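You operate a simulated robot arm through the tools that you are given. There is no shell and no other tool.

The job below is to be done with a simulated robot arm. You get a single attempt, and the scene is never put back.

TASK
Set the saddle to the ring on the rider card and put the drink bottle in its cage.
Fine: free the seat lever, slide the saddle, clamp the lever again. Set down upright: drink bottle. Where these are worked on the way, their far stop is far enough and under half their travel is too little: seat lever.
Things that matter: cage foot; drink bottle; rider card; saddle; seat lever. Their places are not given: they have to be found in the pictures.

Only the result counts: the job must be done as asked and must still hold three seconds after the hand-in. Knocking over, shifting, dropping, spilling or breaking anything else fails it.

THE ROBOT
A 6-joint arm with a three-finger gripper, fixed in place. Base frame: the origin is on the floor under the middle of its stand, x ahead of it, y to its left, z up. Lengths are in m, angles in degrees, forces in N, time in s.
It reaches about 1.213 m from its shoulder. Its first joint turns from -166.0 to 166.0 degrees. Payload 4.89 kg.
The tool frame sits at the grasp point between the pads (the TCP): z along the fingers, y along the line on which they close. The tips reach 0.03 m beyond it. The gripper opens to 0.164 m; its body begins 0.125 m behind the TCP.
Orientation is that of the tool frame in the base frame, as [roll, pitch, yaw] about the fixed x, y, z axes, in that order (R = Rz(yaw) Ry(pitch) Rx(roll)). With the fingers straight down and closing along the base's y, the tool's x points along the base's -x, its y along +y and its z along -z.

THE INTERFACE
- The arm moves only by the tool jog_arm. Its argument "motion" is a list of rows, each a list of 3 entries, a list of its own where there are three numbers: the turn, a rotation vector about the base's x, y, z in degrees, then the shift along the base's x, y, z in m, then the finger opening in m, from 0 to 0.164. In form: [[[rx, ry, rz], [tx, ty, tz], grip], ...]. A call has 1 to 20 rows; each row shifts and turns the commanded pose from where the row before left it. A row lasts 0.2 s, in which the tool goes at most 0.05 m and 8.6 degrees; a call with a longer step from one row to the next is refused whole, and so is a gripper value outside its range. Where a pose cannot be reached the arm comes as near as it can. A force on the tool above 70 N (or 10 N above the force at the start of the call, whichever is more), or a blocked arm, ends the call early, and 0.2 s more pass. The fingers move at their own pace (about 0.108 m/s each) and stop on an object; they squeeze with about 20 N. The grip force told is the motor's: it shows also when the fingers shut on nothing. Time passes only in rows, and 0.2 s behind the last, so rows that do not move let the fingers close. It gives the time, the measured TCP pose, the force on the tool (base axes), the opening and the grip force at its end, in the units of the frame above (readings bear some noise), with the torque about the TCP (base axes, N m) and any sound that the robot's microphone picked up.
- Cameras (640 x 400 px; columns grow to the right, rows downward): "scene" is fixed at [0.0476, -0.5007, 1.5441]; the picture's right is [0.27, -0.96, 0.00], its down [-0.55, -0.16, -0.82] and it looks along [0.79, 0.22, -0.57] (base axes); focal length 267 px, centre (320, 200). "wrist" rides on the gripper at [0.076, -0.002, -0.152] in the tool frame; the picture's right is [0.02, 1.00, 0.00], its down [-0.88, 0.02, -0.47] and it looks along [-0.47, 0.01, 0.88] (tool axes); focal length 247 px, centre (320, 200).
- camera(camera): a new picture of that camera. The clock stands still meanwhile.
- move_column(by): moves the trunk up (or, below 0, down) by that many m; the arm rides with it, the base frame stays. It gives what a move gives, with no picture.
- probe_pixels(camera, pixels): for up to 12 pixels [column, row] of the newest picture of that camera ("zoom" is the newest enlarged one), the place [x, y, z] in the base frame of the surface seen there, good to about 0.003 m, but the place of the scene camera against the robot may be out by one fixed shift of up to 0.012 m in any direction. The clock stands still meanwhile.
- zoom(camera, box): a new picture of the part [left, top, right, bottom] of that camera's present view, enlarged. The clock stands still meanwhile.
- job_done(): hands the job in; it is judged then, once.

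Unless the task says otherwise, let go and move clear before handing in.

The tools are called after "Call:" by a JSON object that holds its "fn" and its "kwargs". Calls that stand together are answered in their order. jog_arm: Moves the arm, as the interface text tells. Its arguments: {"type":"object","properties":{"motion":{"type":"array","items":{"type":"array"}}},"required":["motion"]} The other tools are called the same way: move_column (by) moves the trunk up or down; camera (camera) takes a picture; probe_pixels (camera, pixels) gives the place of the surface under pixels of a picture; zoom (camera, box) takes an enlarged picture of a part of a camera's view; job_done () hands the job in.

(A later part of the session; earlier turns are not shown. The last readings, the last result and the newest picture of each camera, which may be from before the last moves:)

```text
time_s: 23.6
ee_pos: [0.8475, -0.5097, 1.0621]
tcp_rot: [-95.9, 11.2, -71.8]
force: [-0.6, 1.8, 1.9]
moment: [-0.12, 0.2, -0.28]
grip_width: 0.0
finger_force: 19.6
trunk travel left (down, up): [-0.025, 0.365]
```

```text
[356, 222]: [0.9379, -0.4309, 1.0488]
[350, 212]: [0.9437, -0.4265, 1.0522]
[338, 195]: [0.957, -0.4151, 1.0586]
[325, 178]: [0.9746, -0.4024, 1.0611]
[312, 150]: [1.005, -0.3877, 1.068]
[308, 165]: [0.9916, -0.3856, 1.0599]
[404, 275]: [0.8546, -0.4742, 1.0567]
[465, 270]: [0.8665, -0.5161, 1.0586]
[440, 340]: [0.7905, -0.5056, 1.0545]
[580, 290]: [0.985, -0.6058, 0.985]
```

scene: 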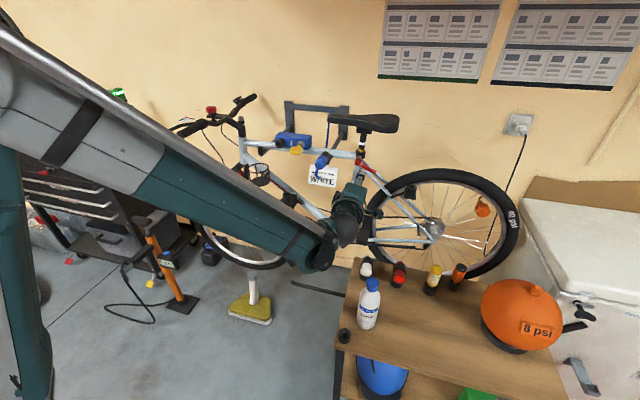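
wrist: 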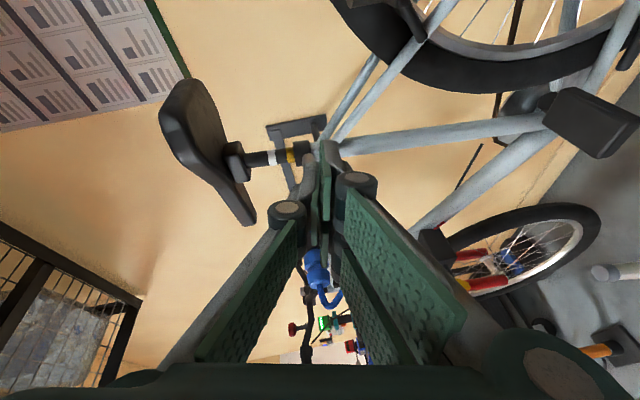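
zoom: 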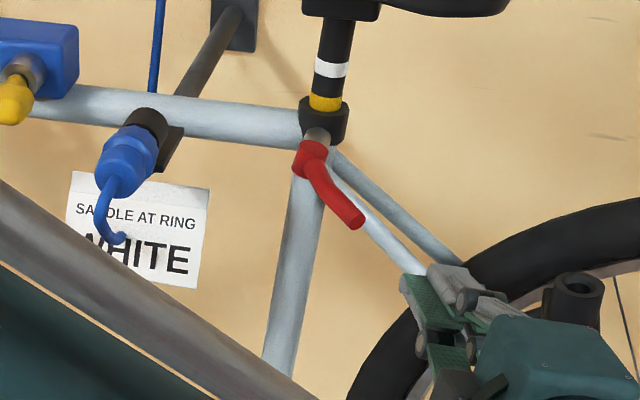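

The lever measures about 58°, tip at (0.938,-0.431). I'll bring the closed fingers to its -y side at x≈0.95 and push toward +y.

Call:
{"fn": "jog_arm", "kwargs": {"motion": [[[0, 0, 0], [0.035, 0, -0.002], 0.0], [[0, 0, 0], [0.035, 0.005, -0.002], 0.0], [[0, 0, 0], [0.03, 0.012, -0.002], 0.0], [[0, 0, 0], [0, 0.012, 0], 0.0], [[0, 0, 0], [0, 0.008, 0], 0.0], [[0, 0, 0], [0, 0.006, 0], 0.0]]}}

Call:
{"fn": "zoom", "kwargs": {"camera": "scene", "box": [310, 130, 415, 200]}}

Call:
{"fn": "zoom", "kwargs": {"camera": "wrist", "box": [220, 90, 420, 250]}}

```text
time_s: 25.0
ee_pos: [0.9484, -0.4667, 1.0543]
tcp_rot: [-95.7, 11.4, -71.9]
force: [-0.3, 0.3, 0.3]
moment: [0.03, -0.03, 0.02]
grip_width: 0.0001
finger_force: 20.2
trunk travel left (down, up): [-0.025, 0.365]
```

```text
5.71 times, centred on (362, 165) of scene
```

zoom: 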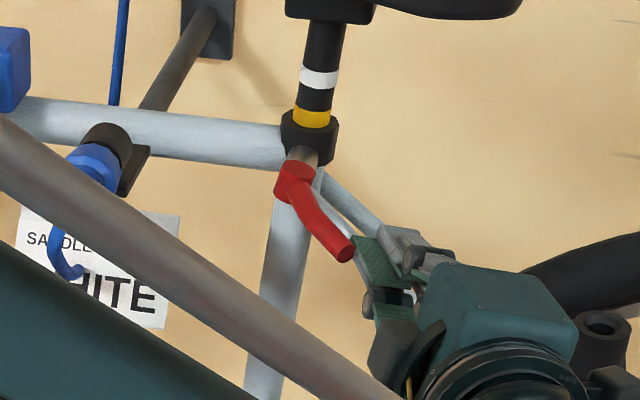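

```text
2.50 times, centred on (320, 170) of wrist
```

zoom: 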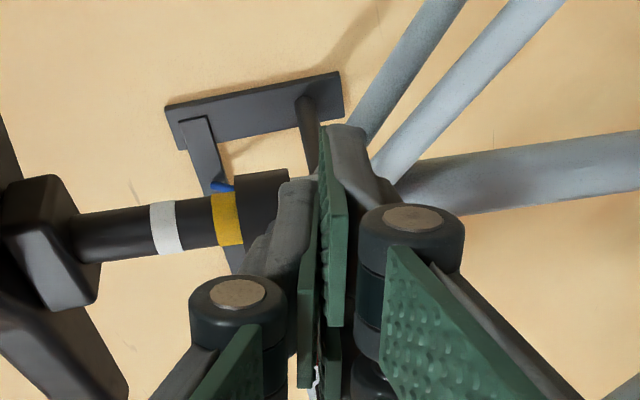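

The fingers are just short of the lever tip. Pushing +y in small steps now.

Call:
{"fn": "jog_arm", "kwargs": {"motion": [[[0, 0, 0], [0, 0.006, 0], 0.0], [[0, 0, 0], [0, 0.006, 0], 0.0], [[0, 0, 0], [0, 0.006, 0], 0.0], [[0, 0, 0], [0, 0.006, 0], 0.0], [[0, 0, 0], [0, 0.006, 0], 0.0]]}}

Call:
{"fn": "zoom", "kwargs": {"camera": "scene", "box": [310, 130, 415, 200]}}

```text
time_s: 26.2
ee_pos: [0.9492, -0.4365, 1.0542]
tcp_rot: [-95.7, 11.2, -71.9]
force: [-0.6, 0.2, -0.3]
moment: [0.04, 0.0, 0.02]
grip_width: 0.0
finger_force: 19.9
trunk travel left (down, up): [-0.025, 0.365]
```

```text
5.71 times, centred on (362, 165) of scene
```

zoom: 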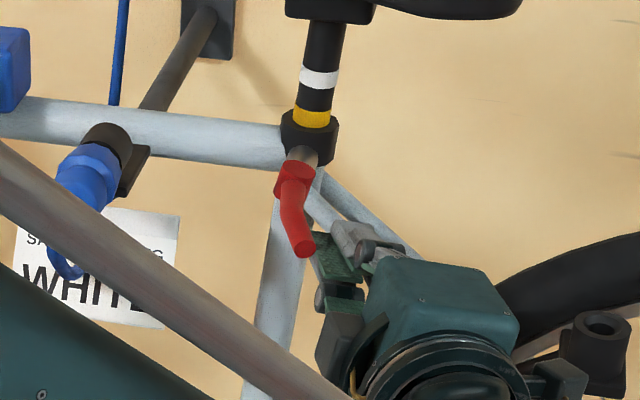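

The lever follows easily to about 80°. Continuing the push to find its far stop.

Call:
{"fn": "jog_arm", "kwargs": {"motion": [[[0, 0, 0], [0, 0.006, 0], 0.0], [[0, 0, 0], [0, 0.006, 0], 0.0], [[0, 0, 0], [0, 0.006, 0], 0.0], [[0, 0, 0], [0, 0.006, 0], 0.0]]}}

Call:
{"fn": "zoom", "kwargs": {"camera": "scene", "box": [310, 130, 415, 200]}}

```text
time_s: 27.3
ee_pos: [0.9502, -0.4195, 1.0478]
tcp_rot: [-96.2, 11.1, -72.4]
force: [2.2, -24.9, -42.2]
moment: [-0.79, -1.11, 0.03]
grip_width: 0.0004
finger_force: 20.5
trunk travel left (down, up): [-0.025, 0.365]
stopped in row 4: the force on the tool passed its limit at 71 N (the readings are from after the stop); the commanded pose is now the measured one
```

```text
5.71 times, centred on (362, 165) of scene
```

zoom: 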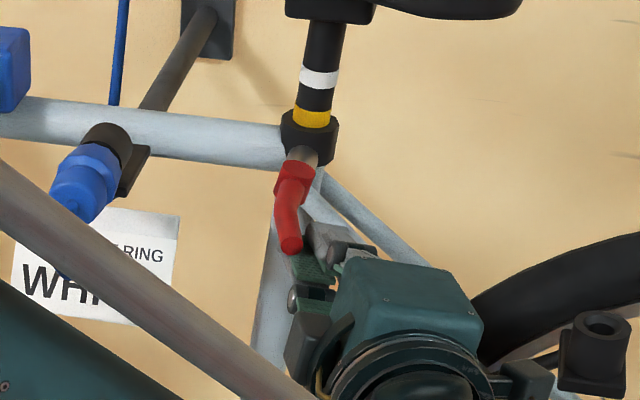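

The push stopped at 71 N with the lever near straight out, so that is likely its far stop. I'll back off and probe the lever.

Call:
{"fn": "jog_arm", "kwargs": {"motion": [[[0, 0, 0], [0, -0.008, 0], 0.0], [[0, 0, 0], [0, -0.02, 0], 0.0]]}}

Call:
{"fn": "zoom", "kwargs": {"camera": "scene", "box": [310, 130, 415, 200]}}

Call:
{"fn": "probe_pixels", "kwargs": {"camera": "zoom", "pixels": [[289, 246], [288, 238], [286, 220], [286, 205], [293, 175], [285, 185], [294, 165], [317, 78], [313, 118], [310, 128]]}}

```text
time_s: 27.9
ee_pos: [0.9504, -0.4415, 1.0551]
tcp_rot: [-95.9, 11.3, -72.1]
force: [-0.1, 0.7, 0.0]
moment: [-0.04, 0.06, -0.08]
grip_width: 0.0
finger_force: 20.0
trunk travel left (down, up): [-0.025, 0.365]
```

```text
5.71 times, centred on (362, 165) of scene
```

zoom: 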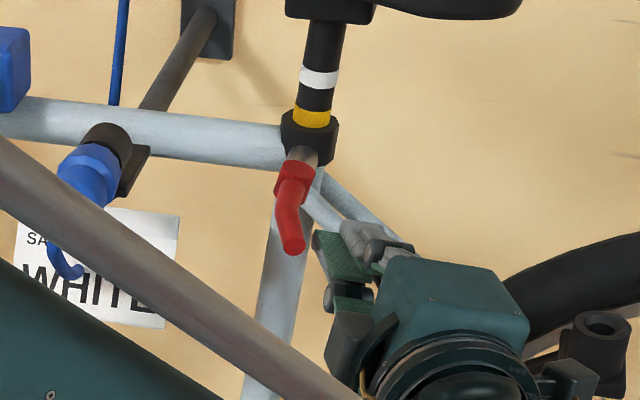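

```text
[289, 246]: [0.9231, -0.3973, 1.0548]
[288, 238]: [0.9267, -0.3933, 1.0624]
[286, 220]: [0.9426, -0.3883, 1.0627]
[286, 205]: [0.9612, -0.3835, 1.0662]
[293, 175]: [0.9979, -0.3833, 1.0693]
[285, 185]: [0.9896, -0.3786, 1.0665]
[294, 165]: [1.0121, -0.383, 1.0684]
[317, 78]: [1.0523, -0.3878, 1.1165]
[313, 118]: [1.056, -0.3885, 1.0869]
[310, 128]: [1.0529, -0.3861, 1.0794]
```

The lever rests at about 82°. To make sure it is truly at the far stop I'll push again with the fingers at the lever's own height (z≈1.064).

Call:
{"fn": "jog_arm", "kwargs": {"motion": [[[0, 0, 0], [-0.008, 0, 0.01], 0.0], [[0, 0, 0], [0, 0.006, 0], 0.0], [[0, 0, 0], [0, 0.006, 0], 0.0], [[0, 0, 0], [0, 0.005, 0], 0.0], [[0, 0, 0], [0, 0.004, 0], 0.0], [[0, 0, 0], [0, 0.003, 0], 0.0], [[0, 0, 0], [0, 0.003, 0], 0.0]]}}

Call:
{"fn": "zoom", "kwargs": {"camera": "scene", "box": [310, 130, 415, 200]}}

```text
time_s: 29.1
ee_pos: [0.9419, -0.4353, 1.0624]
tcp_rot: [-95.9, 11.3, -72.8]
force: [-1.4, -28.8, -0.4]
moment: [0.05, 0.13, -0.34]
grip_width: 0.0002
finger_force: 19.9
trunk travel left (down, up): [-0.025, 0.365]
stopped in row 5: the force on the tool passed its limit at 75 N (the readings are from after the stop); the commanded pose is now the measured one
```

```text
5.71 times, centred on (362, 165) of scene
```

zoom: 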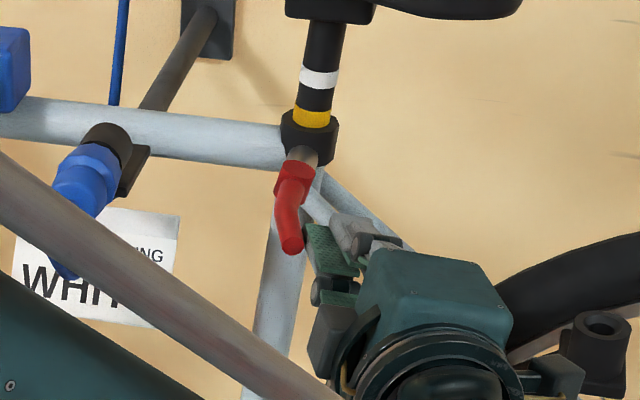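

Pushed squarely, the lever gives a hard stop at 75 N, so it is fully open. I'll back away and open the fingers to look closely at the rings and collar.

Call:
{"fn": "jog_arm", "kwargs": {"motion": [[[0, 0, 0], [-0.002, -0.02, 0], 0.0], [[0, 0, 0], [-0.025, -0.025, 0.005], 0.02], [[0, 0, -6], [-0.025, -0.01, 0.01], 0.05], [[0, 0, -6], [-0.02, 0, 0.015], 0.09], [[0, 0, -6], [0, 0, 0.015], 0.12], [[0, 0, 0], [0, 0, 0], 0.12]]}}

Call:
{"fn": "camera", "kwargs": {"camera": "wrist"}}

```text
time_s: 30.5
ee_pos: [0.8679, -0.4844, 1.1088]
tcp_rot: [-95.9, 11.3, -90.8]
force: [-0.2, -0.5, -0.4]
moment: [-0.03, -0.07, 0.08]
grip_width: 0.1203
finger_force: 0.1
trunk travel left (down, up): [-0.025, 0.365]
```

```text
taken
```

wrist: 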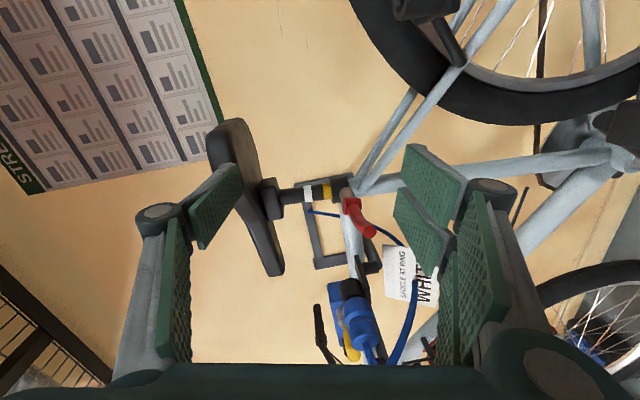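

Call:
{"fn": "zoom", "kwargs": {"camera": "wrist", "box": [280, 165, 376, 225]}}

Call:
{"fn": "probe_pixels", "kwargs": {"camera": "zoom", "pixels": [[100, 190], [147, 187], [170, 187], [205, 182], [235, 180], [255, 180], [278, 178], [300, 175], [325, 172], [350, 170], [380, 160], [400, 160]]}}

```text
6.67 times, centred on (328, 195) of wrist
```

zoom: 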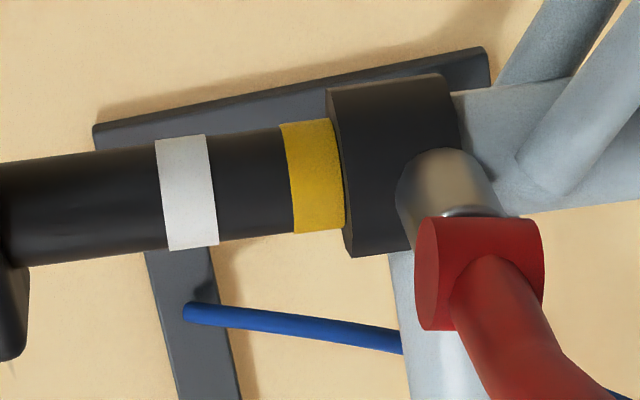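

```text
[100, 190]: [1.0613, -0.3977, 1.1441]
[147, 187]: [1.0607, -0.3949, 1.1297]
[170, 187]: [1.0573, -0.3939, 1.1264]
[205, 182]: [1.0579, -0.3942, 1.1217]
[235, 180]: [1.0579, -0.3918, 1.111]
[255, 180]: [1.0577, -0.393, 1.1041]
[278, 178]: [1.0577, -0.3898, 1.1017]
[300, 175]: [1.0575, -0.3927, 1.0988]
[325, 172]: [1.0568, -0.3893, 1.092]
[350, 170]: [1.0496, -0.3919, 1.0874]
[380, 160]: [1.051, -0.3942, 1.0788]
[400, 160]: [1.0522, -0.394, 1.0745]
```

Yellow and white rings look the same height (~12 mm), with yellow's lower edge right on the collar's top and about 29 mm between them. So the saddle must come down about 28–29 mm. I'll level the hand and rise to the saddle's height at its wide rear.

Call:
{"fn": "jog_arm", "kwargs": {"motion": [[[-5.6, 0, 0], [-0.005, 0.002, 0.02], 0.1], [[-5.6, 0, 0], [-0.005, 0.004, 0.025], 0.1], [[0, -6, 0], [-0.005, 0.006, 0.025], 0.1], [[0, 0, 0], [0, 0.006, 0.026], 0.1]]}}

Call:
{"fn": "camera", "kwargs": {"camera": "wrist"}}

Call:
{"fn": "camera", "kwargs": {"camera": "scene"}}

```text
time_s: 31.5
ee_pos: [0.8567, -0.4651, 1.2052]
tcp_rot: [-93.6, 3.2, -91.5]
force: [0.3, 0.0, -0.4]
moment: [-0.04, -0.07, 0.1]
grip_width: 0.0999
finger_force: 0.0
out of reach, approached as far as the arm can: row 3
trunk travel left (down, up): [-0.025, 0.365]
```

```text
taken
```

wrist: 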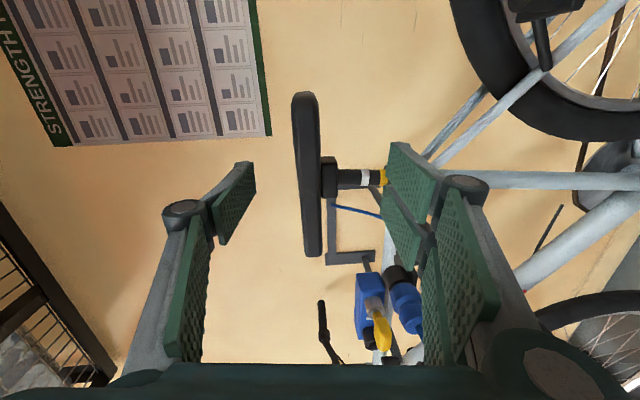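

```text
taken
```

scene: 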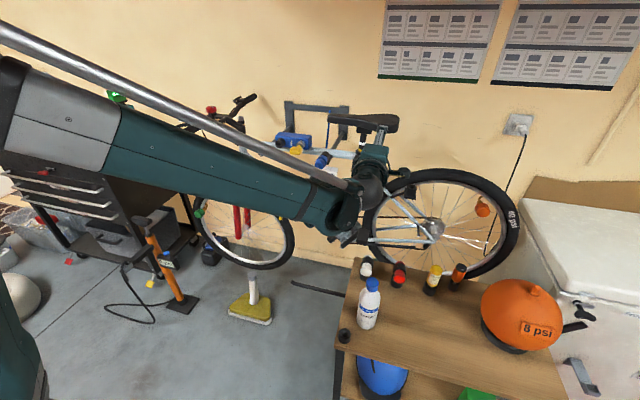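

The saddle appears edge-on at (308,170) between the open fingers. I'll probe its edges and plan the exact grip height.

Call:
{"fn": "probe_pixels", "kwargs": {"camera": "wrist", "pixels": [[296, 120], [305, 120], [315, 120], [307, 100], [299, 150], [318, 150], [308, 150], [308, 240], [327, 175], [330, 190], [350, 178], [364, 178]]}}

Call:
{"fn": "zoom", "kwargs": {"camera": "wrist", "box": [270, 80, 430, 240]}}

```text
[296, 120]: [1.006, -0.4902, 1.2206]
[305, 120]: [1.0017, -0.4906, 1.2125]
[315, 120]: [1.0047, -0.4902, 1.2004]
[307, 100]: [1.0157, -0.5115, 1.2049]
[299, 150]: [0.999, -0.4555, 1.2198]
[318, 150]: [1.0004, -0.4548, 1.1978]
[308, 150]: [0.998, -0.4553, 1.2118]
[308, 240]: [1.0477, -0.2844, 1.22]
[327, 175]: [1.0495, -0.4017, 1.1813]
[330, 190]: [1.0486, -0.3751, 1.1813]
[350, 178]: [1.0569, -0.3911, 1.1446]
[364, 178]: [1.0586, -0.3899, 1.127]
```

```text
2.50 times, centred on (350, 160) of wrist
```

zoom: 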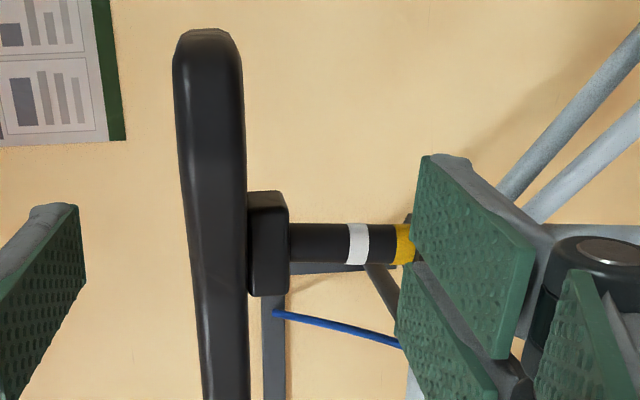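

The saddle's rear front face is at x≈0.998, z 1.192–1.222. I'll advance the open fingers to x≈1.01 over and under it, then close.

Call:
{"fn": "jog_arm", "kwargs": {"motion": [[[0, 0, 0], [0.04, 0, 0.0], 0.09], [[0, 0, 0], [0.04, 0, 0.001], 0.09], [[0, 0, 0], [0.04, 0, 0.001], 0.09], [[0, 0, 0], [0.033, 0, 0.001], 0.09]]}}

Call:
{"fn": "camera", "kwargs": {"camera": "wrist"}}

Call:
{"fn": "camera", "kwargs": {"camera": "scene"}}

```text
time_s: 32.5
ee_pos: [1.0112, -0.4664, 1.2081]
tcp_rot: [-93.6, 3.1, -91.4]
force: [-1.4, 0.6, 2.0]
moment: [0.0, 0.18, -0.05]
grip_width: 0.0901
finger_force: 0.1
trunk travel left (down, up): [-0.025, 0.365]
```

```text
taken
```

wrist: 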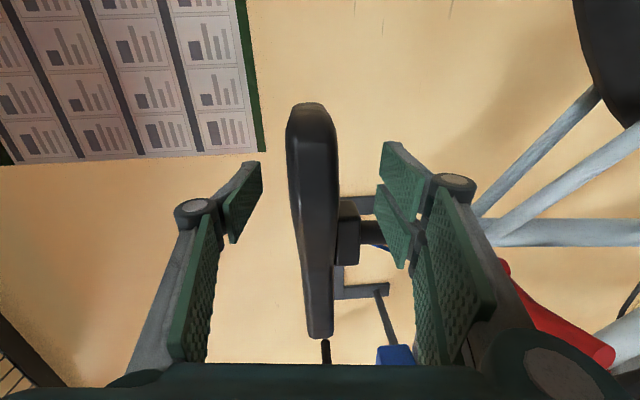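

```text
taken
```

scene: 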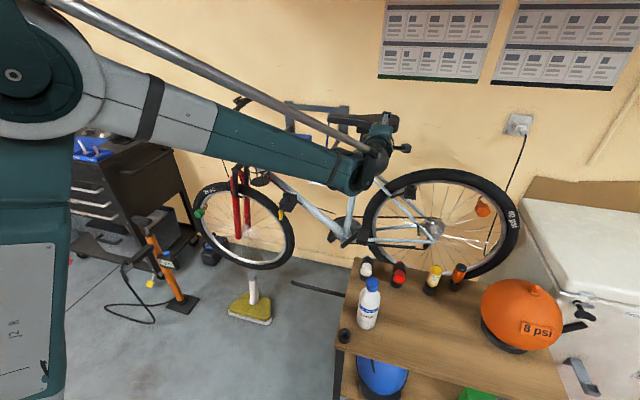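

The saddle sits between the open fingers. Closing on it now.

Call:
{"fn": "jog_arm", "kwargs": {"motion": [[[0, 0, 0], [0, 0, 0], 0.06], [[0, 0, 0], [0, 0, 0], 0.04], [[0, 0, 0], [0, 0, 0], 0.03], [[0, 0, 0], [0, 0, 0], 0.02], [[0, 0, 0], [0, 0, 0], 0.02]]}}

Call:
{"fn": "camera", "kwargs": {"camera": "wrist"}}

Call:
{"fn": "zoom", "kwargs": {"camera": "scene", "box": [320, 100, 420, 170]}}

```text
time_s: 33.7
ee_pos: [1.0116, -0.4662, 1.2069]
tcp_rot: [-93.5, 3.2, -91.5]
force: [4.6, 1.3, 1.2]
moment: [-2.15, -1.59, 0.16]
grip_width: 0.037
finger_force: 45.1
trunk travel left (down, up): [-0.025, 0.365]
```

```text
taken
```

wrist: 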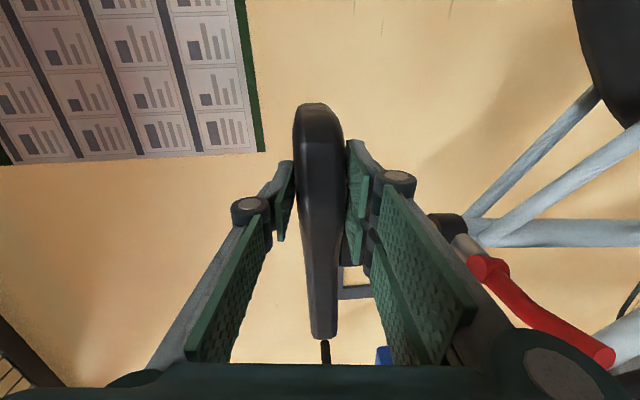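

```text
5.71 times, centred on (370, 135) of scene
```

zoom: 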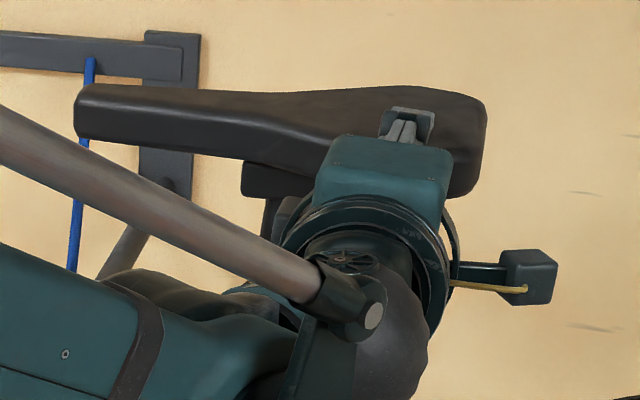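

The saddle is gripped (45 N, width 0.037) and seems free to slide. Lowering it 24 mm in small steps.

Call:
{"fn": "jog_arm", "kwargs": {"motion": [[[0, 0, 0], [0, 0, -0.004], 0.02], [[0, 0, 0], [0, 0, -0.004], 0.02], [[0, 0, 0], [0, 0, -0.004], 0.02], [[0, 0, 0], [0, 0, -0.004], 0.02], [[0, 0, 0], [0, 0, -0.004], 0.02], [[0, 0, 0], [0, 0, -0.004], 0.02]]}}

Call:
{"fn": "camera", "kwargs": {"camera": "wrist"}}

Call:
{"fn": "zoom", "kwargs": {"camera": "scene", "box": [320, 100, 420, 170]}}

```text
time_s: 35.1
ee_pos: [1.013, -0.4647, 1.1804]
tcp_rot: [-93.7, 3.1, -91.4]
force: [22.8, -2.9, 2.9]
moment: [-1.85, -1.59, -0.77]
grip_width: 0.037
finger_force: 44.9
trunk travel left (down, up): [-0.025, 0.365]
```

```text
taken
```

wrist: 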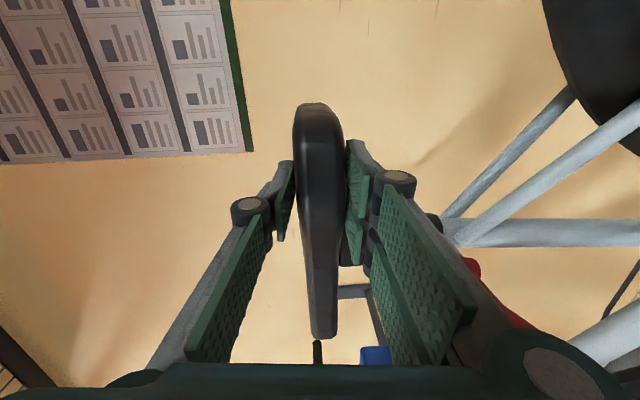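

```text
5.71 times, centred on (370, 135) of scene
```

zoom: 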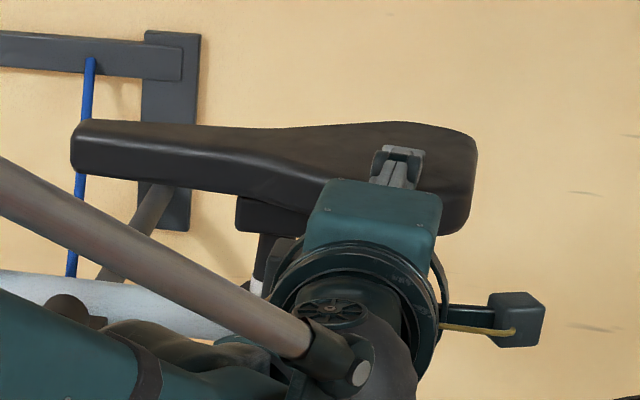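

The saddle came down with the hand, about 26.5 mm at the TCP. I'll open, back out, and look at the rings.

Call:
{"fn": "jog_arm", "kwargs": {"motion": [[[0, 0, 0], [0, 0, 0], 0.05], [[0, 0, 0], [0, 0, 0], 0.09], [[0, 0, 0], [-0.03, 0, 0], 0.1], [[0, 0, 0], [-0.04, 0, 0], 0.1], [[0, 0, 0], [-0.04, 0, 0], 0.1], [[0, 0, 0], [-0.04, -0.01, 0], 0.1]]}}

Call:
{"fn": "camera", "kwargs": {"camera": "wrist"}}

Call:
{"fn": "zoom", "kwargs": {"camera": "scene", "box": [340, 105, 404, 185]}}

```text
time_s: 36.5
ee_pos: [0.8629, -0.4725, 1.1809]
tcp_rot: [-93.7, 3.1, -91.4]
force: [1.6, 0.2, -0.4]
moment: [0.0, -0.15, -0.02]
grip_width: 0.0998
finger_force: 0.0
trunk travel left (down, up): [-0.025, 0.365]
```

```text
taken
```

wrist: 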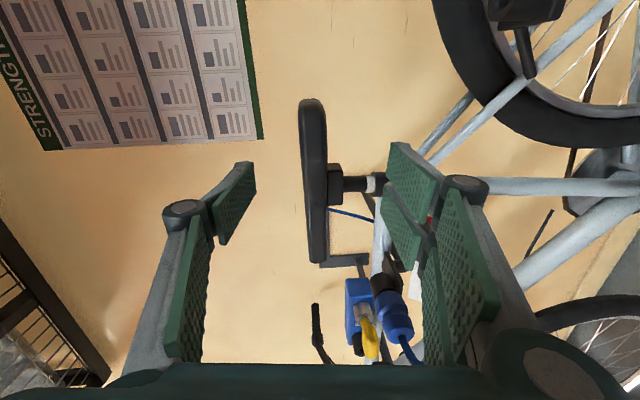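

```text
5.00 times, centred on (372, 145) of scene
```

zoom: 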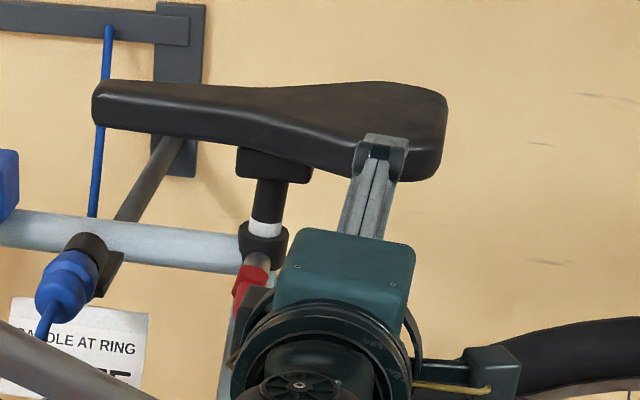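

The white ring now sits right above the collar. I'll zoom in to measure it precisely against the initial yellow picture.

Call:
{"fn": "zoom", "kwargs": {"camera": "scene", "box": [344, 142, 384, 172]}}

Call:
{"fn": "zoom", "kwargs": {"camera": "wrist", "box": [310, 150, 400, 210]}}

```text
13.33 times, centred on (364, 157) of scene
```

zoom: 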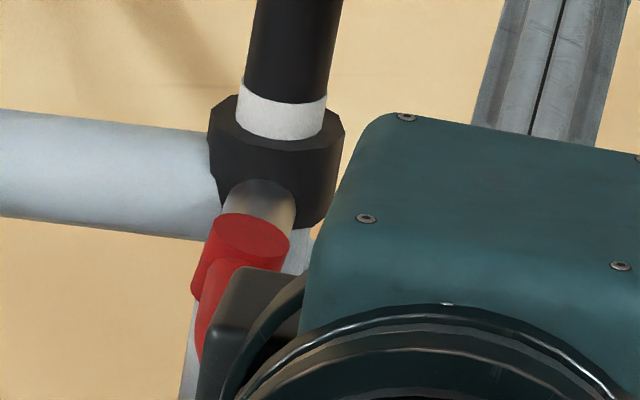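

```text
6.67 times, centred on (355, 180) of wrist
```

zoom: 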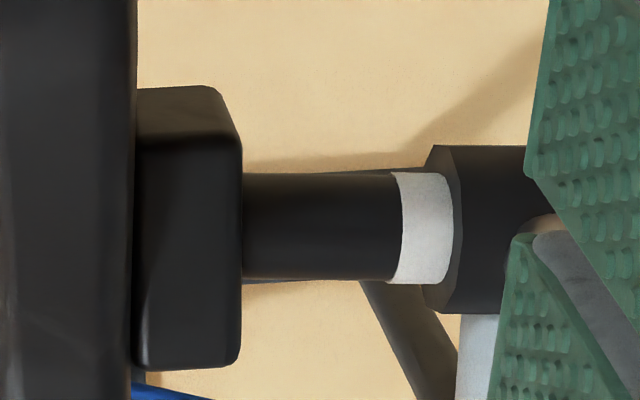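

Call:
{"fn": "zoom", "kwargs": {"camera": "wrist", "box": [360, 168, 392, 200]}}

Call:
{"fn": "zoom", "kwargs": {"camera": "scene", "box": [354, 144, 370, 156]}}

```text
12.50 times, centred on (376, 184) of wrist
```

zoom: 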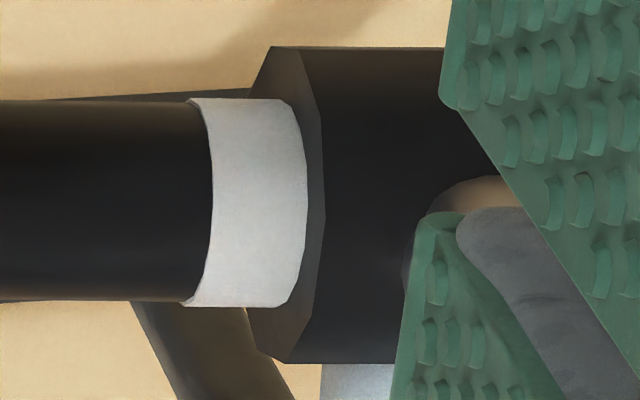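

```text
16.00 times, centred on (362, 150) of scene
```

zoom: 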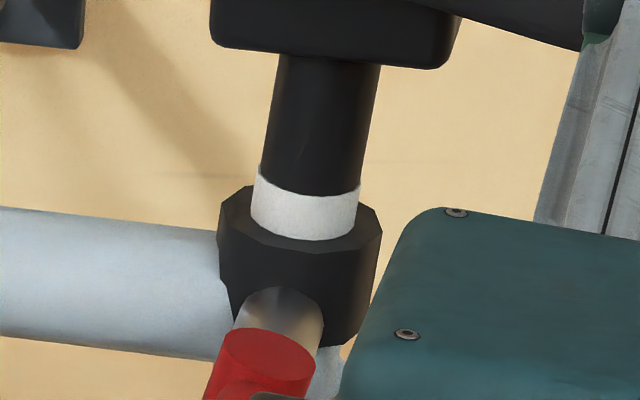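

The white ring is fully visible with its lower edge on the collar's top, the same relation yellow had at the start. Now I'll close the lever, first moving back and down in front of it, with the hand tilted to its swing plane.

Call:
{"fn": "jog_arm", "kwargs": {"motion": [[[0, 0, 0], [-0.03, 0.01, -0.02], 0.1], [[4.5, 0, 0], [0, 0.02, -0.035], 0.08], [[4.5, 0, 0], [0, 0.02, -0.035], 0.07], [[0, 0, 0], [0, 0.02, -0.028], 0.06]]}}

Call:
{"fn": "camera", "kwargs": {"camera": "wrist"}}

Call:
{"fn": "zoom", "kwargs": {"camera": "scene", "box": [310, 130, 415, 200]}}

```text
time_s: 37.5
ee_pos: [0.8283, -0.4021, 1.0628]
tcp_rot: [-93.8, 12.3, -91.4]
force: [-1.8, 0.8, 1.0]
moment: [-0.03, 0.07, -0.05]
grip_width: 0.0598
finger_force: 0.0
trunk travel left (down, up): [-0.025, 0.365]
```

```text
taken
```

wrist: 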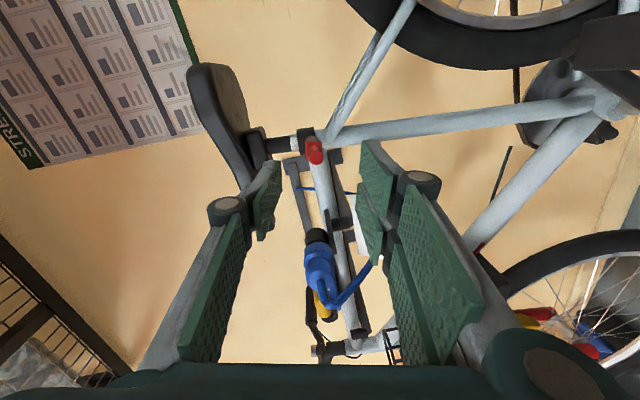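

```text
5.71 times, centred on (362, 165) of scene
```

zoom: 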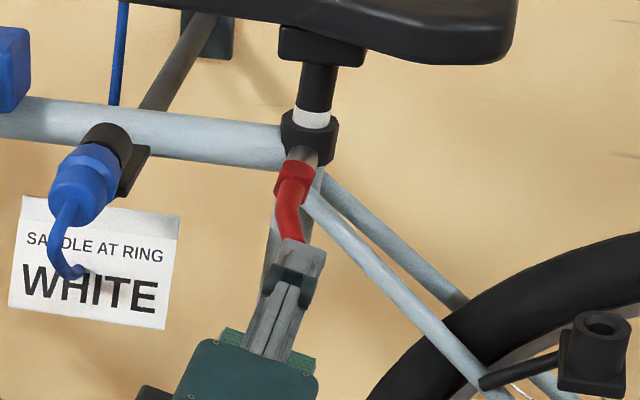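

Good: in this same scene crop the white ring is where yellow was before. The lever is end-on at (315,150) in the wrist view, so I'll probe it.

Call:
{"fn": "zoom", "kwargs": {"camera": "wrist", "box": [290, 125, 346, 175]}}

Call:
{"fn": "probe_pixels", "kwargs": {"camera": "wrist", "pixels": [[315, 155], [315, 148], [310, 155], [320, 155], [315, 161], [313, 144], [318, 144]]}}

```text
8.00 times, centred on (318, 150) of wrist
```

zoom: 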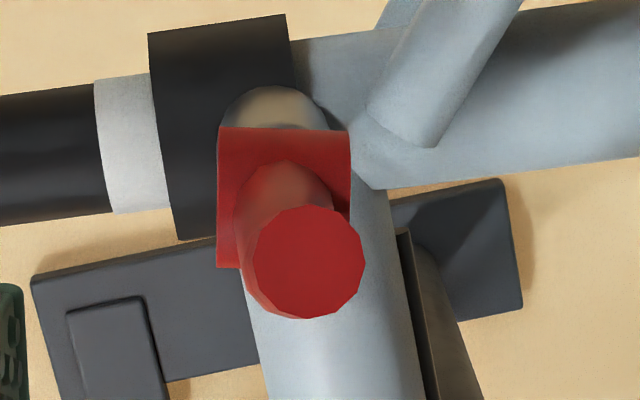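

```text
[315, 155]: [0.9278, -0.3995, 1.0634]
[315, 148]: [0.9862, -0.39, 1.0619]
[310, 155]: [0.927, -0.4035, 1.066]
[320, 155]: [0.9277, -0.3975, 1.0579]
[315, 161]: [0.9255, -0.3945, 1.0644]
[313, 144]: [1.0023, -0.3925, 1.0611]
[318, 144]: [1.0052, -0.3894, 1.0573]
```

The lever end is at about (0.927,-0.398,1.062). Advancing the open fingers over it and gripping.

Call:
{"fn": "jog_arm", "kwargs": {"motion": [[[0, 0, 0], [0.04, 0.002, 0.0], 0.06], [[0, 0, 0], [0.04, 0.002, 0.0], 0.06], [[0, 0, 0], [0.036, 0.001, 0.0], 0.06], [[0, 0, 0], [0, 0, 0], 0.04], [[0, 0, 0], [0, 0, 0], 0.02], [[0, 0, 0], [0, 0, 0], 0.0], [[0, 0, 0], [0, 0, 0], 0.0]]}}

Call:
{"fn": "camera", "kwargs": {"camera": "wrist"}}

Call:
{"fn": "zoom", "kwargs": {"camera": "scene", "box": [310, 130, 415, 200]}}

```text
time_s: 39.1
ee_pos: [0.9464, -0.3965, 1.0636]
tcp_rot: [-93.9, 12.2, -91.4]
force: [-1.4, 5.1, -11.4]
moment: [0.16, -1.65, -0.23]
grip_width: 0.0183
finger_force: 45.2
trunk travel left (down, up): [-0.025, 0.365]
```

```text
taken
```

wrist: 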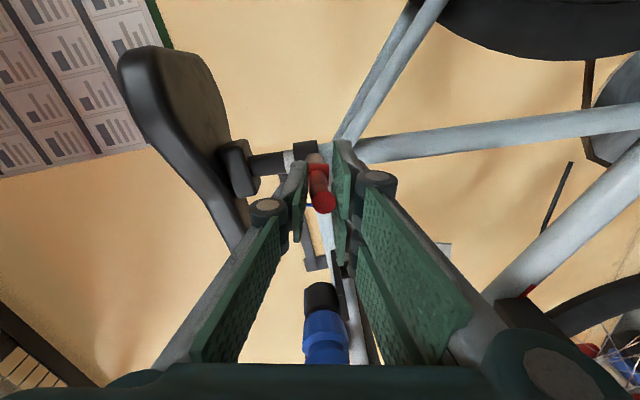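

```text
5.71 times, centred on (362, 165) of scene
```

zoom: 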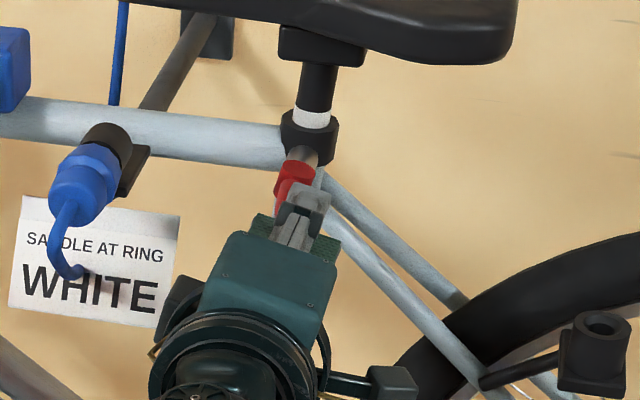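

Lever gripped (45 N). Now sweeping it back toward closed: a first 25° along the arc with the hand turning along.

Call:
{"fn": "jog_arm", "kwargs": {"motion": [[[0, -0.84, 3.4], [0.0011, -0.0052, -0.0013], 0.0], [[0, -0.84, 3.4], [0.0016, -0.0051, -0.0013], 0.0], [[0, -0.84, 3.4], [0.0021, -0.005, -0.0012], 0.0], [[0, -0.84, 3.4], [0.0025, -0.0048, -0.0012], 0.0], [[0, -0.84, 3.4], [0.0029, -0.0046, -0.0011], 0.0]]}}

Call:
{"fn": "zoom", "kwargs": {"camera": "wrist", "box": [220, 130, 420, 290]}}

Call:
{"fn": "zoom", "kwargs": {"camera": "scene", "box": [310, 130, 415, 200]}}

```text
time_s: 40.3
ee_pos: [0.9579, -0.4234, 1.0585]
tcp_rot: [-89.7, 11.8, -73.4]
force: [2.9, 24.3, -31.1]
moment: [0.55, -1.49, 0.37]
grip_width: 0.0191
finger_force: 45.3
trunk travel left (down, up): [-0.025, 0.365]
```

```text
2.50 times, centred on (320, 210) of wrist
```

zoom: 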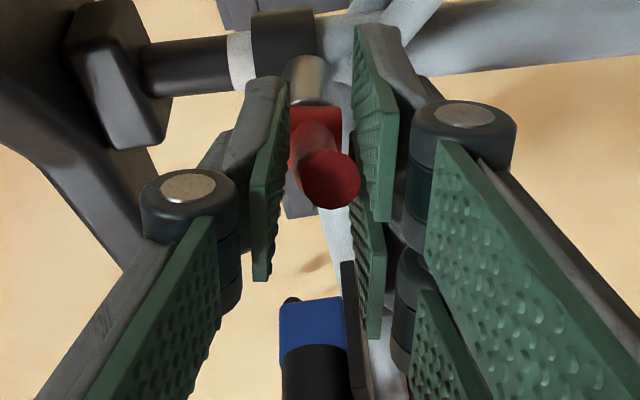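

```text
5.71 times, centred on (362, 165) of scene
```

zoom: 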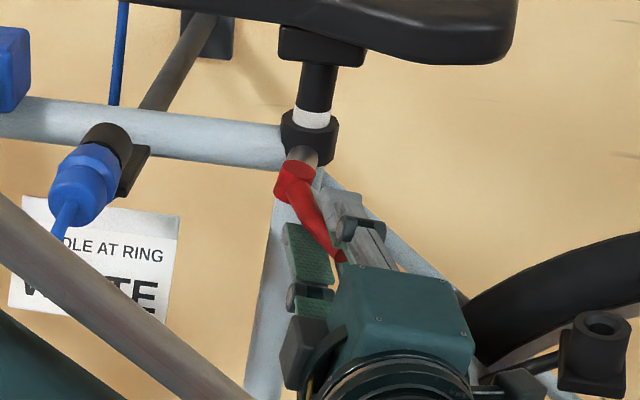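

The lever follows, now at about 57°. Continuing another 25°, easing down slightly for the -31 N z-load.

Call:
{"fn": "jog_arm", "kwargs": {"motion": [[[0, -0.84, 3.4], [0.0033, -0.0043, -0.0021], 0.0], [[0, -0.84, 3.4], [0.0037, -0.004, -0.002], 0.0], [[0, -0.84, 3.4], [0.0041, -0.0037, -0.0014], 0.0], [[0, -0.84, 3.4], [0.0044, -0.0033, -0.0008], 0.0], [[0, -0.84, 3.4], [0.0046, -0.0029, -0.0007], 0.0]]}}

Call:
{"fn": "zoom", "kwargs": {"camera": "wrist", "box": [220, 130, 420, 290]}}

Call:
{"fn": "zoom", "kwargs": {"camera": "scene", "box": [310, 130, 415, 200]}}

```text
time_s: 41.5
ee_pos: [0.9766, -0.442, 1.0526]
tcp_rot: [-85.7, 10.0, -55.8]
force: [7.2, 16.2, 3.6]
moment: [1.17, -1.01, -0.11]
grip_width: 0.0178
finger_force: 45.1
trunk travel left (down, up): [-0.025, 0.365]
```

```text
2.50 times, centred on (320, 210) of wrist
```

zoom: 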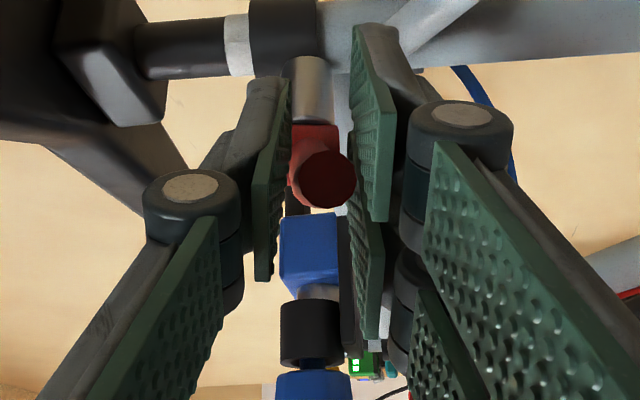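

```text
5.71 times, centred on (362, 165) of scene
```

zoom: 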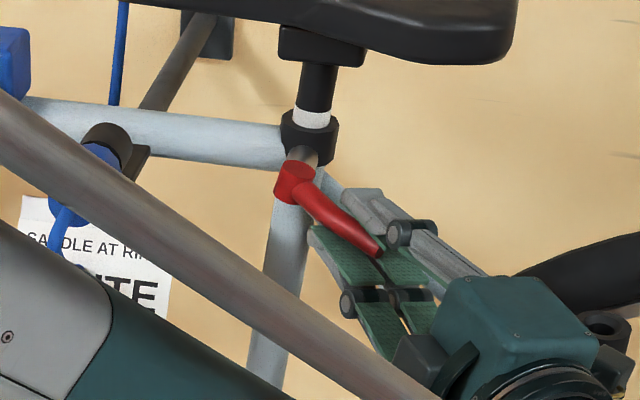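

The lever is at about 33°. I'll release, back off, square the hand up, and finish the closing by pushing +x near the lever's tip with closed fingertips.

Call:
{"fn": "jog_arm", "kwargs": {"motion": [[[0, 0, 0], [0, 0, 0], 0.035], [[0, 0, 0], [0, 0, 0], 0.055], [[0, 0, 0], [-0.03, -0.015, 0], 0.06], [[0, 0, 0], [-0.035, -0.015, 0], 0.06], [[0, 1.5, -7], [-0.03, -0.005, 0], 0.04], [[0, 1.5, -7], [-0.02, 0.005, 0], 0.0], [[0, 1.5, -7], [0, 0.01, 0], 0.0], [[0, 1.5, -7], [0, 0.01, 0], 0.0], [[0, 1, -5], [0, 0.005, 0], 0.0]]}}

Call:
{"fn": "camera", "kwargs": {"camera": "wrist"}}

Call:
{"fn": "zoom", "kwargs": {"camera": "scene", "box": [310, 130, 415, 200]}}

```text
time_s: 43.5
ee_pos: [0.8611, -0.448, 1.0504]
tcp_rot: [-92.5, 12.0, -90.3]
force: [0.3, -1.3, -1.6]
moment: [0.02, -0.11, 0.26]
grip_width: 0.0
finger_force: 20.5
trunk travel left (down, up): [-0.025, 0.365]
```

```text
taken
```

wrist: 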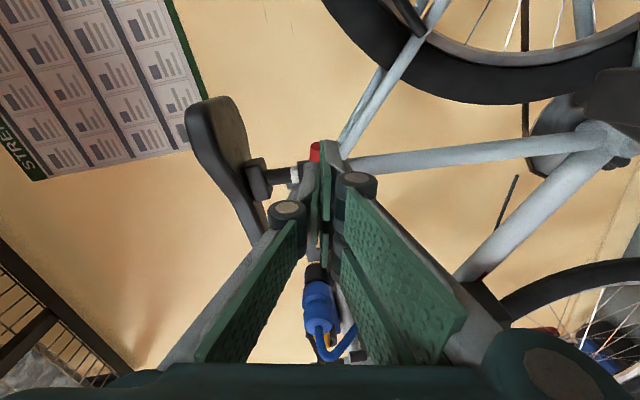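

```text
5.71 times, centred on (362, 165) of scene
```

zoom: 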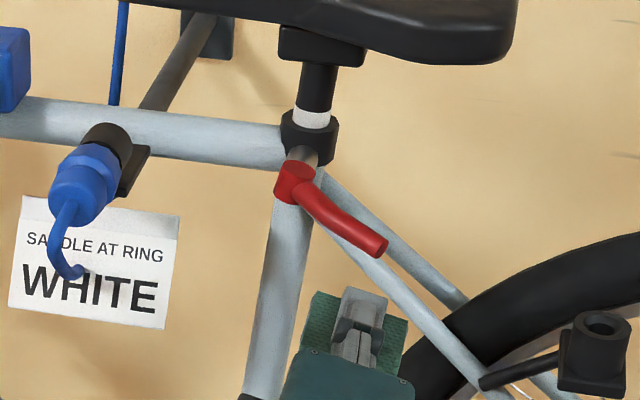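

The lever stands at about 30° with the hand squared in front of it. Pushing +x toward the closed stop.

Call:
{"fn": "jog_arm", "kwargs": {"motion": [[[0, 0, 0], [0.03, -0.002, 0], 0.0], [[0, 0, 0], [0.03, -0.002, 0], 0.0], [[0, 0, 0], [0.01, 0, 0], 0.0], [[0, 0, 0], [0.008, 0, 0], 0.0], [[0, 0, 0], [0.008, 0, 0], 0.0], [[0, 0, 0], [0.008, 0, 0], 0.0], [[0, 0, 0], [0.006, 0, 0], 0.0]]}}

Call:
{"fn": "zoom", "kwargs": {"camera": "scene", "box": [310, 130, 415, 200]}}

Call:
{"fn": "zoom", "kwargs": {"camera": "wrist", "box": [240, 110, 400, 230]}}

```text
time_s: 45.1
ee_pos: [0.9611, -0.4498, 1.051]
tcp_rot: [-92.5, 12.0, -90.1]
force: [-0.8, -0.3, -0.3]
moment: [-0.02, 0.02, -0.02]
grip_width: 0.0
finger_force: 44.5
trunk travel left (down, up): [-0.025, 0.365]
```

```text
5.71 times, centred on (362, 165) of scene
```

zoom: 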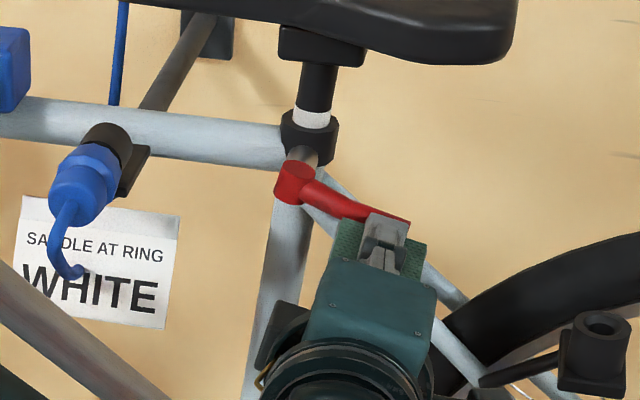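

```text
3.33 times, centred on (320, 170) of wrist
```

zoom: 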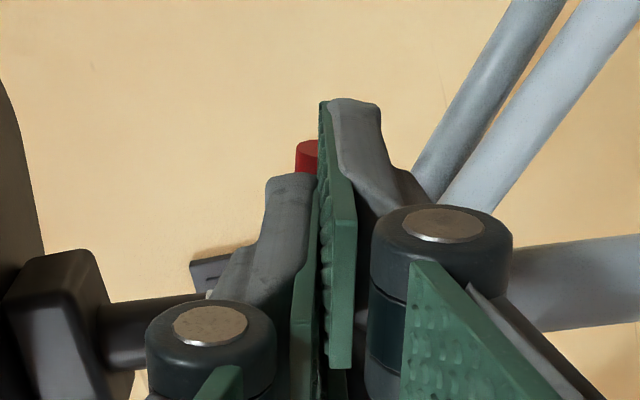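

The lever is nearly back. Continuing in small steps until it hits the closed stop.

Call:
{"fn": "jog_arm", "kwargs": {"motion": [[[0, 0, 0], [0.004, 0, 0], 0.0], [[0, 0, 0], [0.004, 0, 0], 0.0], [[0, 0, 0], [0.003, 0, 0], 0.0], [[0, 0, 0], [0.003, 0, 0], 0.0], [[0, 0, 0], [0.003, 0, 0], 0.0], [[0, 0, 0], [0.003, 0, 0], 0.0], [[0, 0, 0], [0.003, 0, 0], 0.0]]}}

Call:
{"fn": "zoom", "kwargs": {"camera": "scene", "box": [310, 130, 415, 200]}}

```text
time_s: 46.5
ee_pos: [0.9756, -0.452, 1.0523]
tcp_rot: [-92.4, 11.9, -90.2]
force: [-32.3, 3.0, 1.7]
moment: [0.16, -0.04, 0.26]
grip_width: 0.0063
finger_force: 45.0
trunk travel left (down, up): [-0.025, 0.365]
stopped in row 6: the force on the tool passed its limit at 77 N (the readings are from after the stop); the commanded pose is now the measured one
```

```text
5.71 times, centred on (362, 165) of scene
```

zoom: 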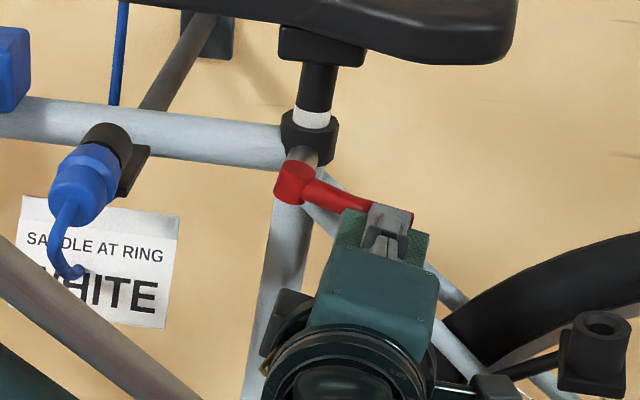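

A hard stop at 77 N: the lever looks fully closed again. I'll back away and check its angle and the ring.

Call:
{"fn": "jog_arm", "kwargs": {"motion": [[[0, 0, 0], [-0.01, 0, 0], 0.0], [[0, 0, 0], [-0.04, 0, 0], 0.0], [[0, 0, 0], [-0.05, -0.02, 0.02], 0.0], [[0, 0, 0], [-0.02, -0.02, 0.03], 0.05], [[0, 0, 0], [0, 0, 0.01], 0.1], [[0, 0, 0], [0, 0, 0], 0.12]]}}

Call:
{"fn": "camera", "kwargs": {"camera": "wrist"}}

Call:
{"fn": "zoom", "kwargs": {"camera": "scene", "box": [344, 142, 384, 172]}}

```text
refused: row 3 steps farther than a row can; nothing moved
```

```text
taken
```

wrist: 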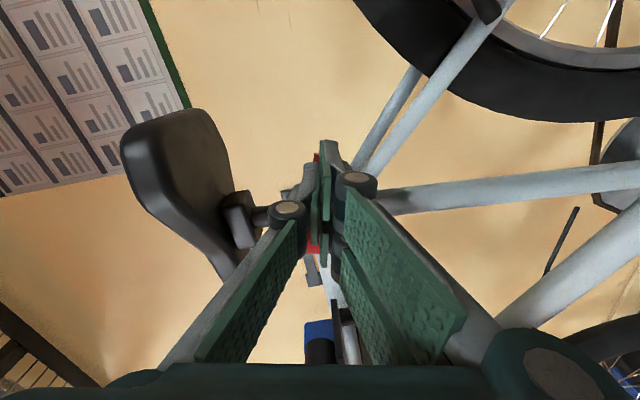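

```text
13.33 times, centred on (364, 157) of scene
```

zoom: 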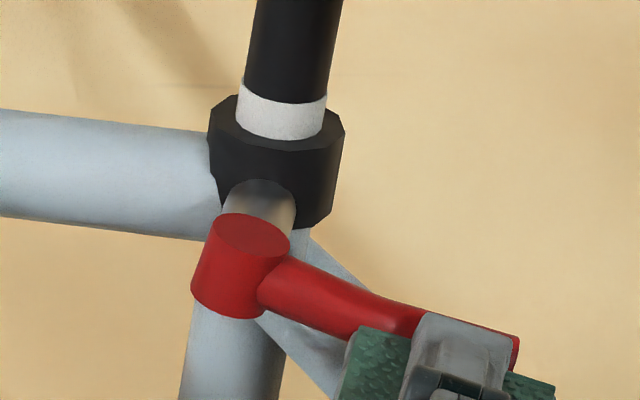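

The call was refused for one step being too long; the lever tip at (518,350) already matches its initial closed place. Retreating with smaller steps.

Call:
{"fn": "jog_arm", "kwargs": {"motion": [[[0, 0, 0], [-0.01, 0, 0], 0.0], [[0, 0, 0], [-0.04, 0, 0], 0.0], [[0, 0, 0], [-0.04, -0.015, 0.02], 0.0], [[0, 0, 0], [-0.02, -0.02, 0.03], 0.05], [[0, 0, 0], [0, 0, 0.01], 0.1], [[0, 0, 0], [0, 0, 0], 0.12]]}}

Call:
{"fn": "camera", "kwargs": {"camera": "wrist"}}

Call:
{"fn": "zoom", "kwargs": {"camera": "scene", "box": [344, 142, 384, 172]}}

```text
time_s: 47.9
ee_pos: [0.8688, -0.4859, 1.1101]
tcp_rot: [-92.6, 11.9, -90.1]
force: [0.8, 0.6, 0.4]
moment: [0.02, -0.03, -0.03]
grip_width: 0.12
finger_force: 0.1
trunk travel left (down, up): [-0.025, 0.365]
```

```text
taken
```

wrist: 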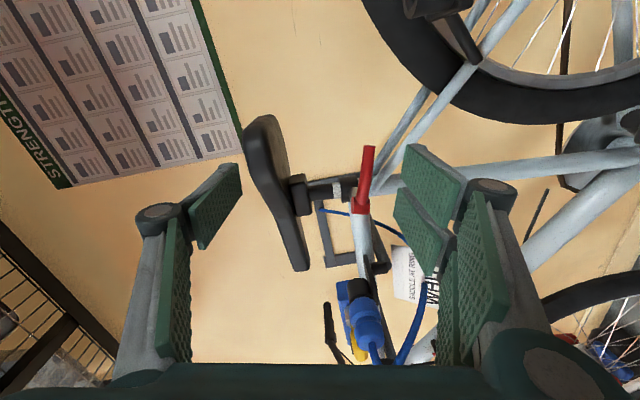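

```text
13.33 times, centred on (364, 157) of scene
```

zoom: 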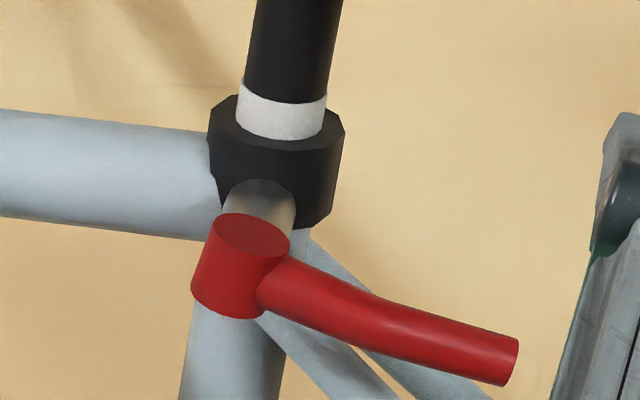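

The lever is exactly back at its initial closed place. One more close look at the white ring against the collar.

Call:
{"fn": "zoom", "kwargs": {"camera": "wrist", "box": [310, 165, 390, 215]}}

```text
8.00 times, centred on (350, 190) of wrist
```

zoom: 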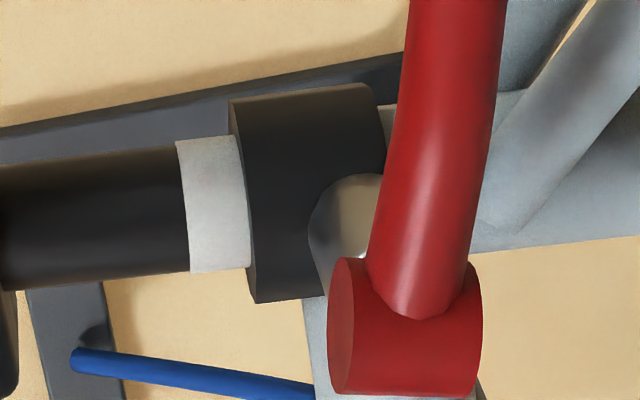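

The ring and lever are set. Next is the bottle, so I'll turn the hand back upright-closing while backing up and away, then raise the trunk.

Call:
{"fn": "jog_arm", "kwargs": {"motion": [[[8.4, 0, 0], [-0.01, 0.015, 0.012], 0.12], [[8.4, 0, 0], [-0.01, 0.015, 0.012], 0.12], [[8.4, 0, 0], [-0.01, 0.015, 0.012], 0.12], [[8.4, 0, 0], [-0.01, 0.015, 0.012], 0.12], [[8.4, 0, 0], [0, 0.015, 0.012], 0.12], [[8.4, 0, 0], [0, 0.015, 0.012], 0.12], [[8.4, 0, 0], [0, 0.015, 0.012], 0.12], [[8.4, 0, 0], [0, 0.015, 0.012], 0.12], [[8.4, 0, 0], [0, 0.015, 0.012], 0.12]]}}

Call:
{"fn": "camera", "kwargs": {"camera": "scene"}}

```text
time_s: 49.9
ee_pos: [0.8263, -0.3515, 1.2191]
tcp_rot: [-96.8, 87.5, -94.4]
force: [-0.9, -1.1, -0.2]
moment: [-0.01, -0.04, 0.13]
grip_width: 0.1199
finger_force: 0.0
trunk travel left (down, up): [-0.025, 0.365]
```

```text
taken
```

scene: 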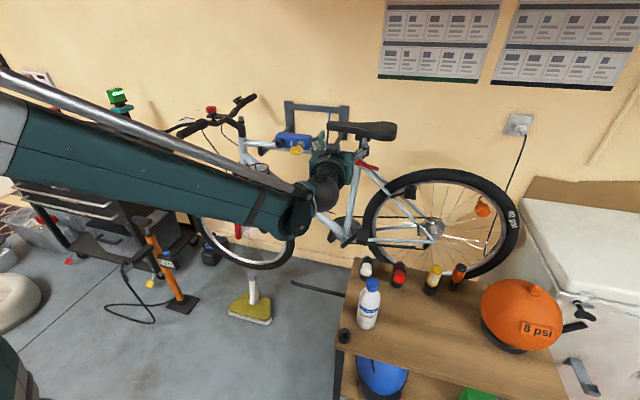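

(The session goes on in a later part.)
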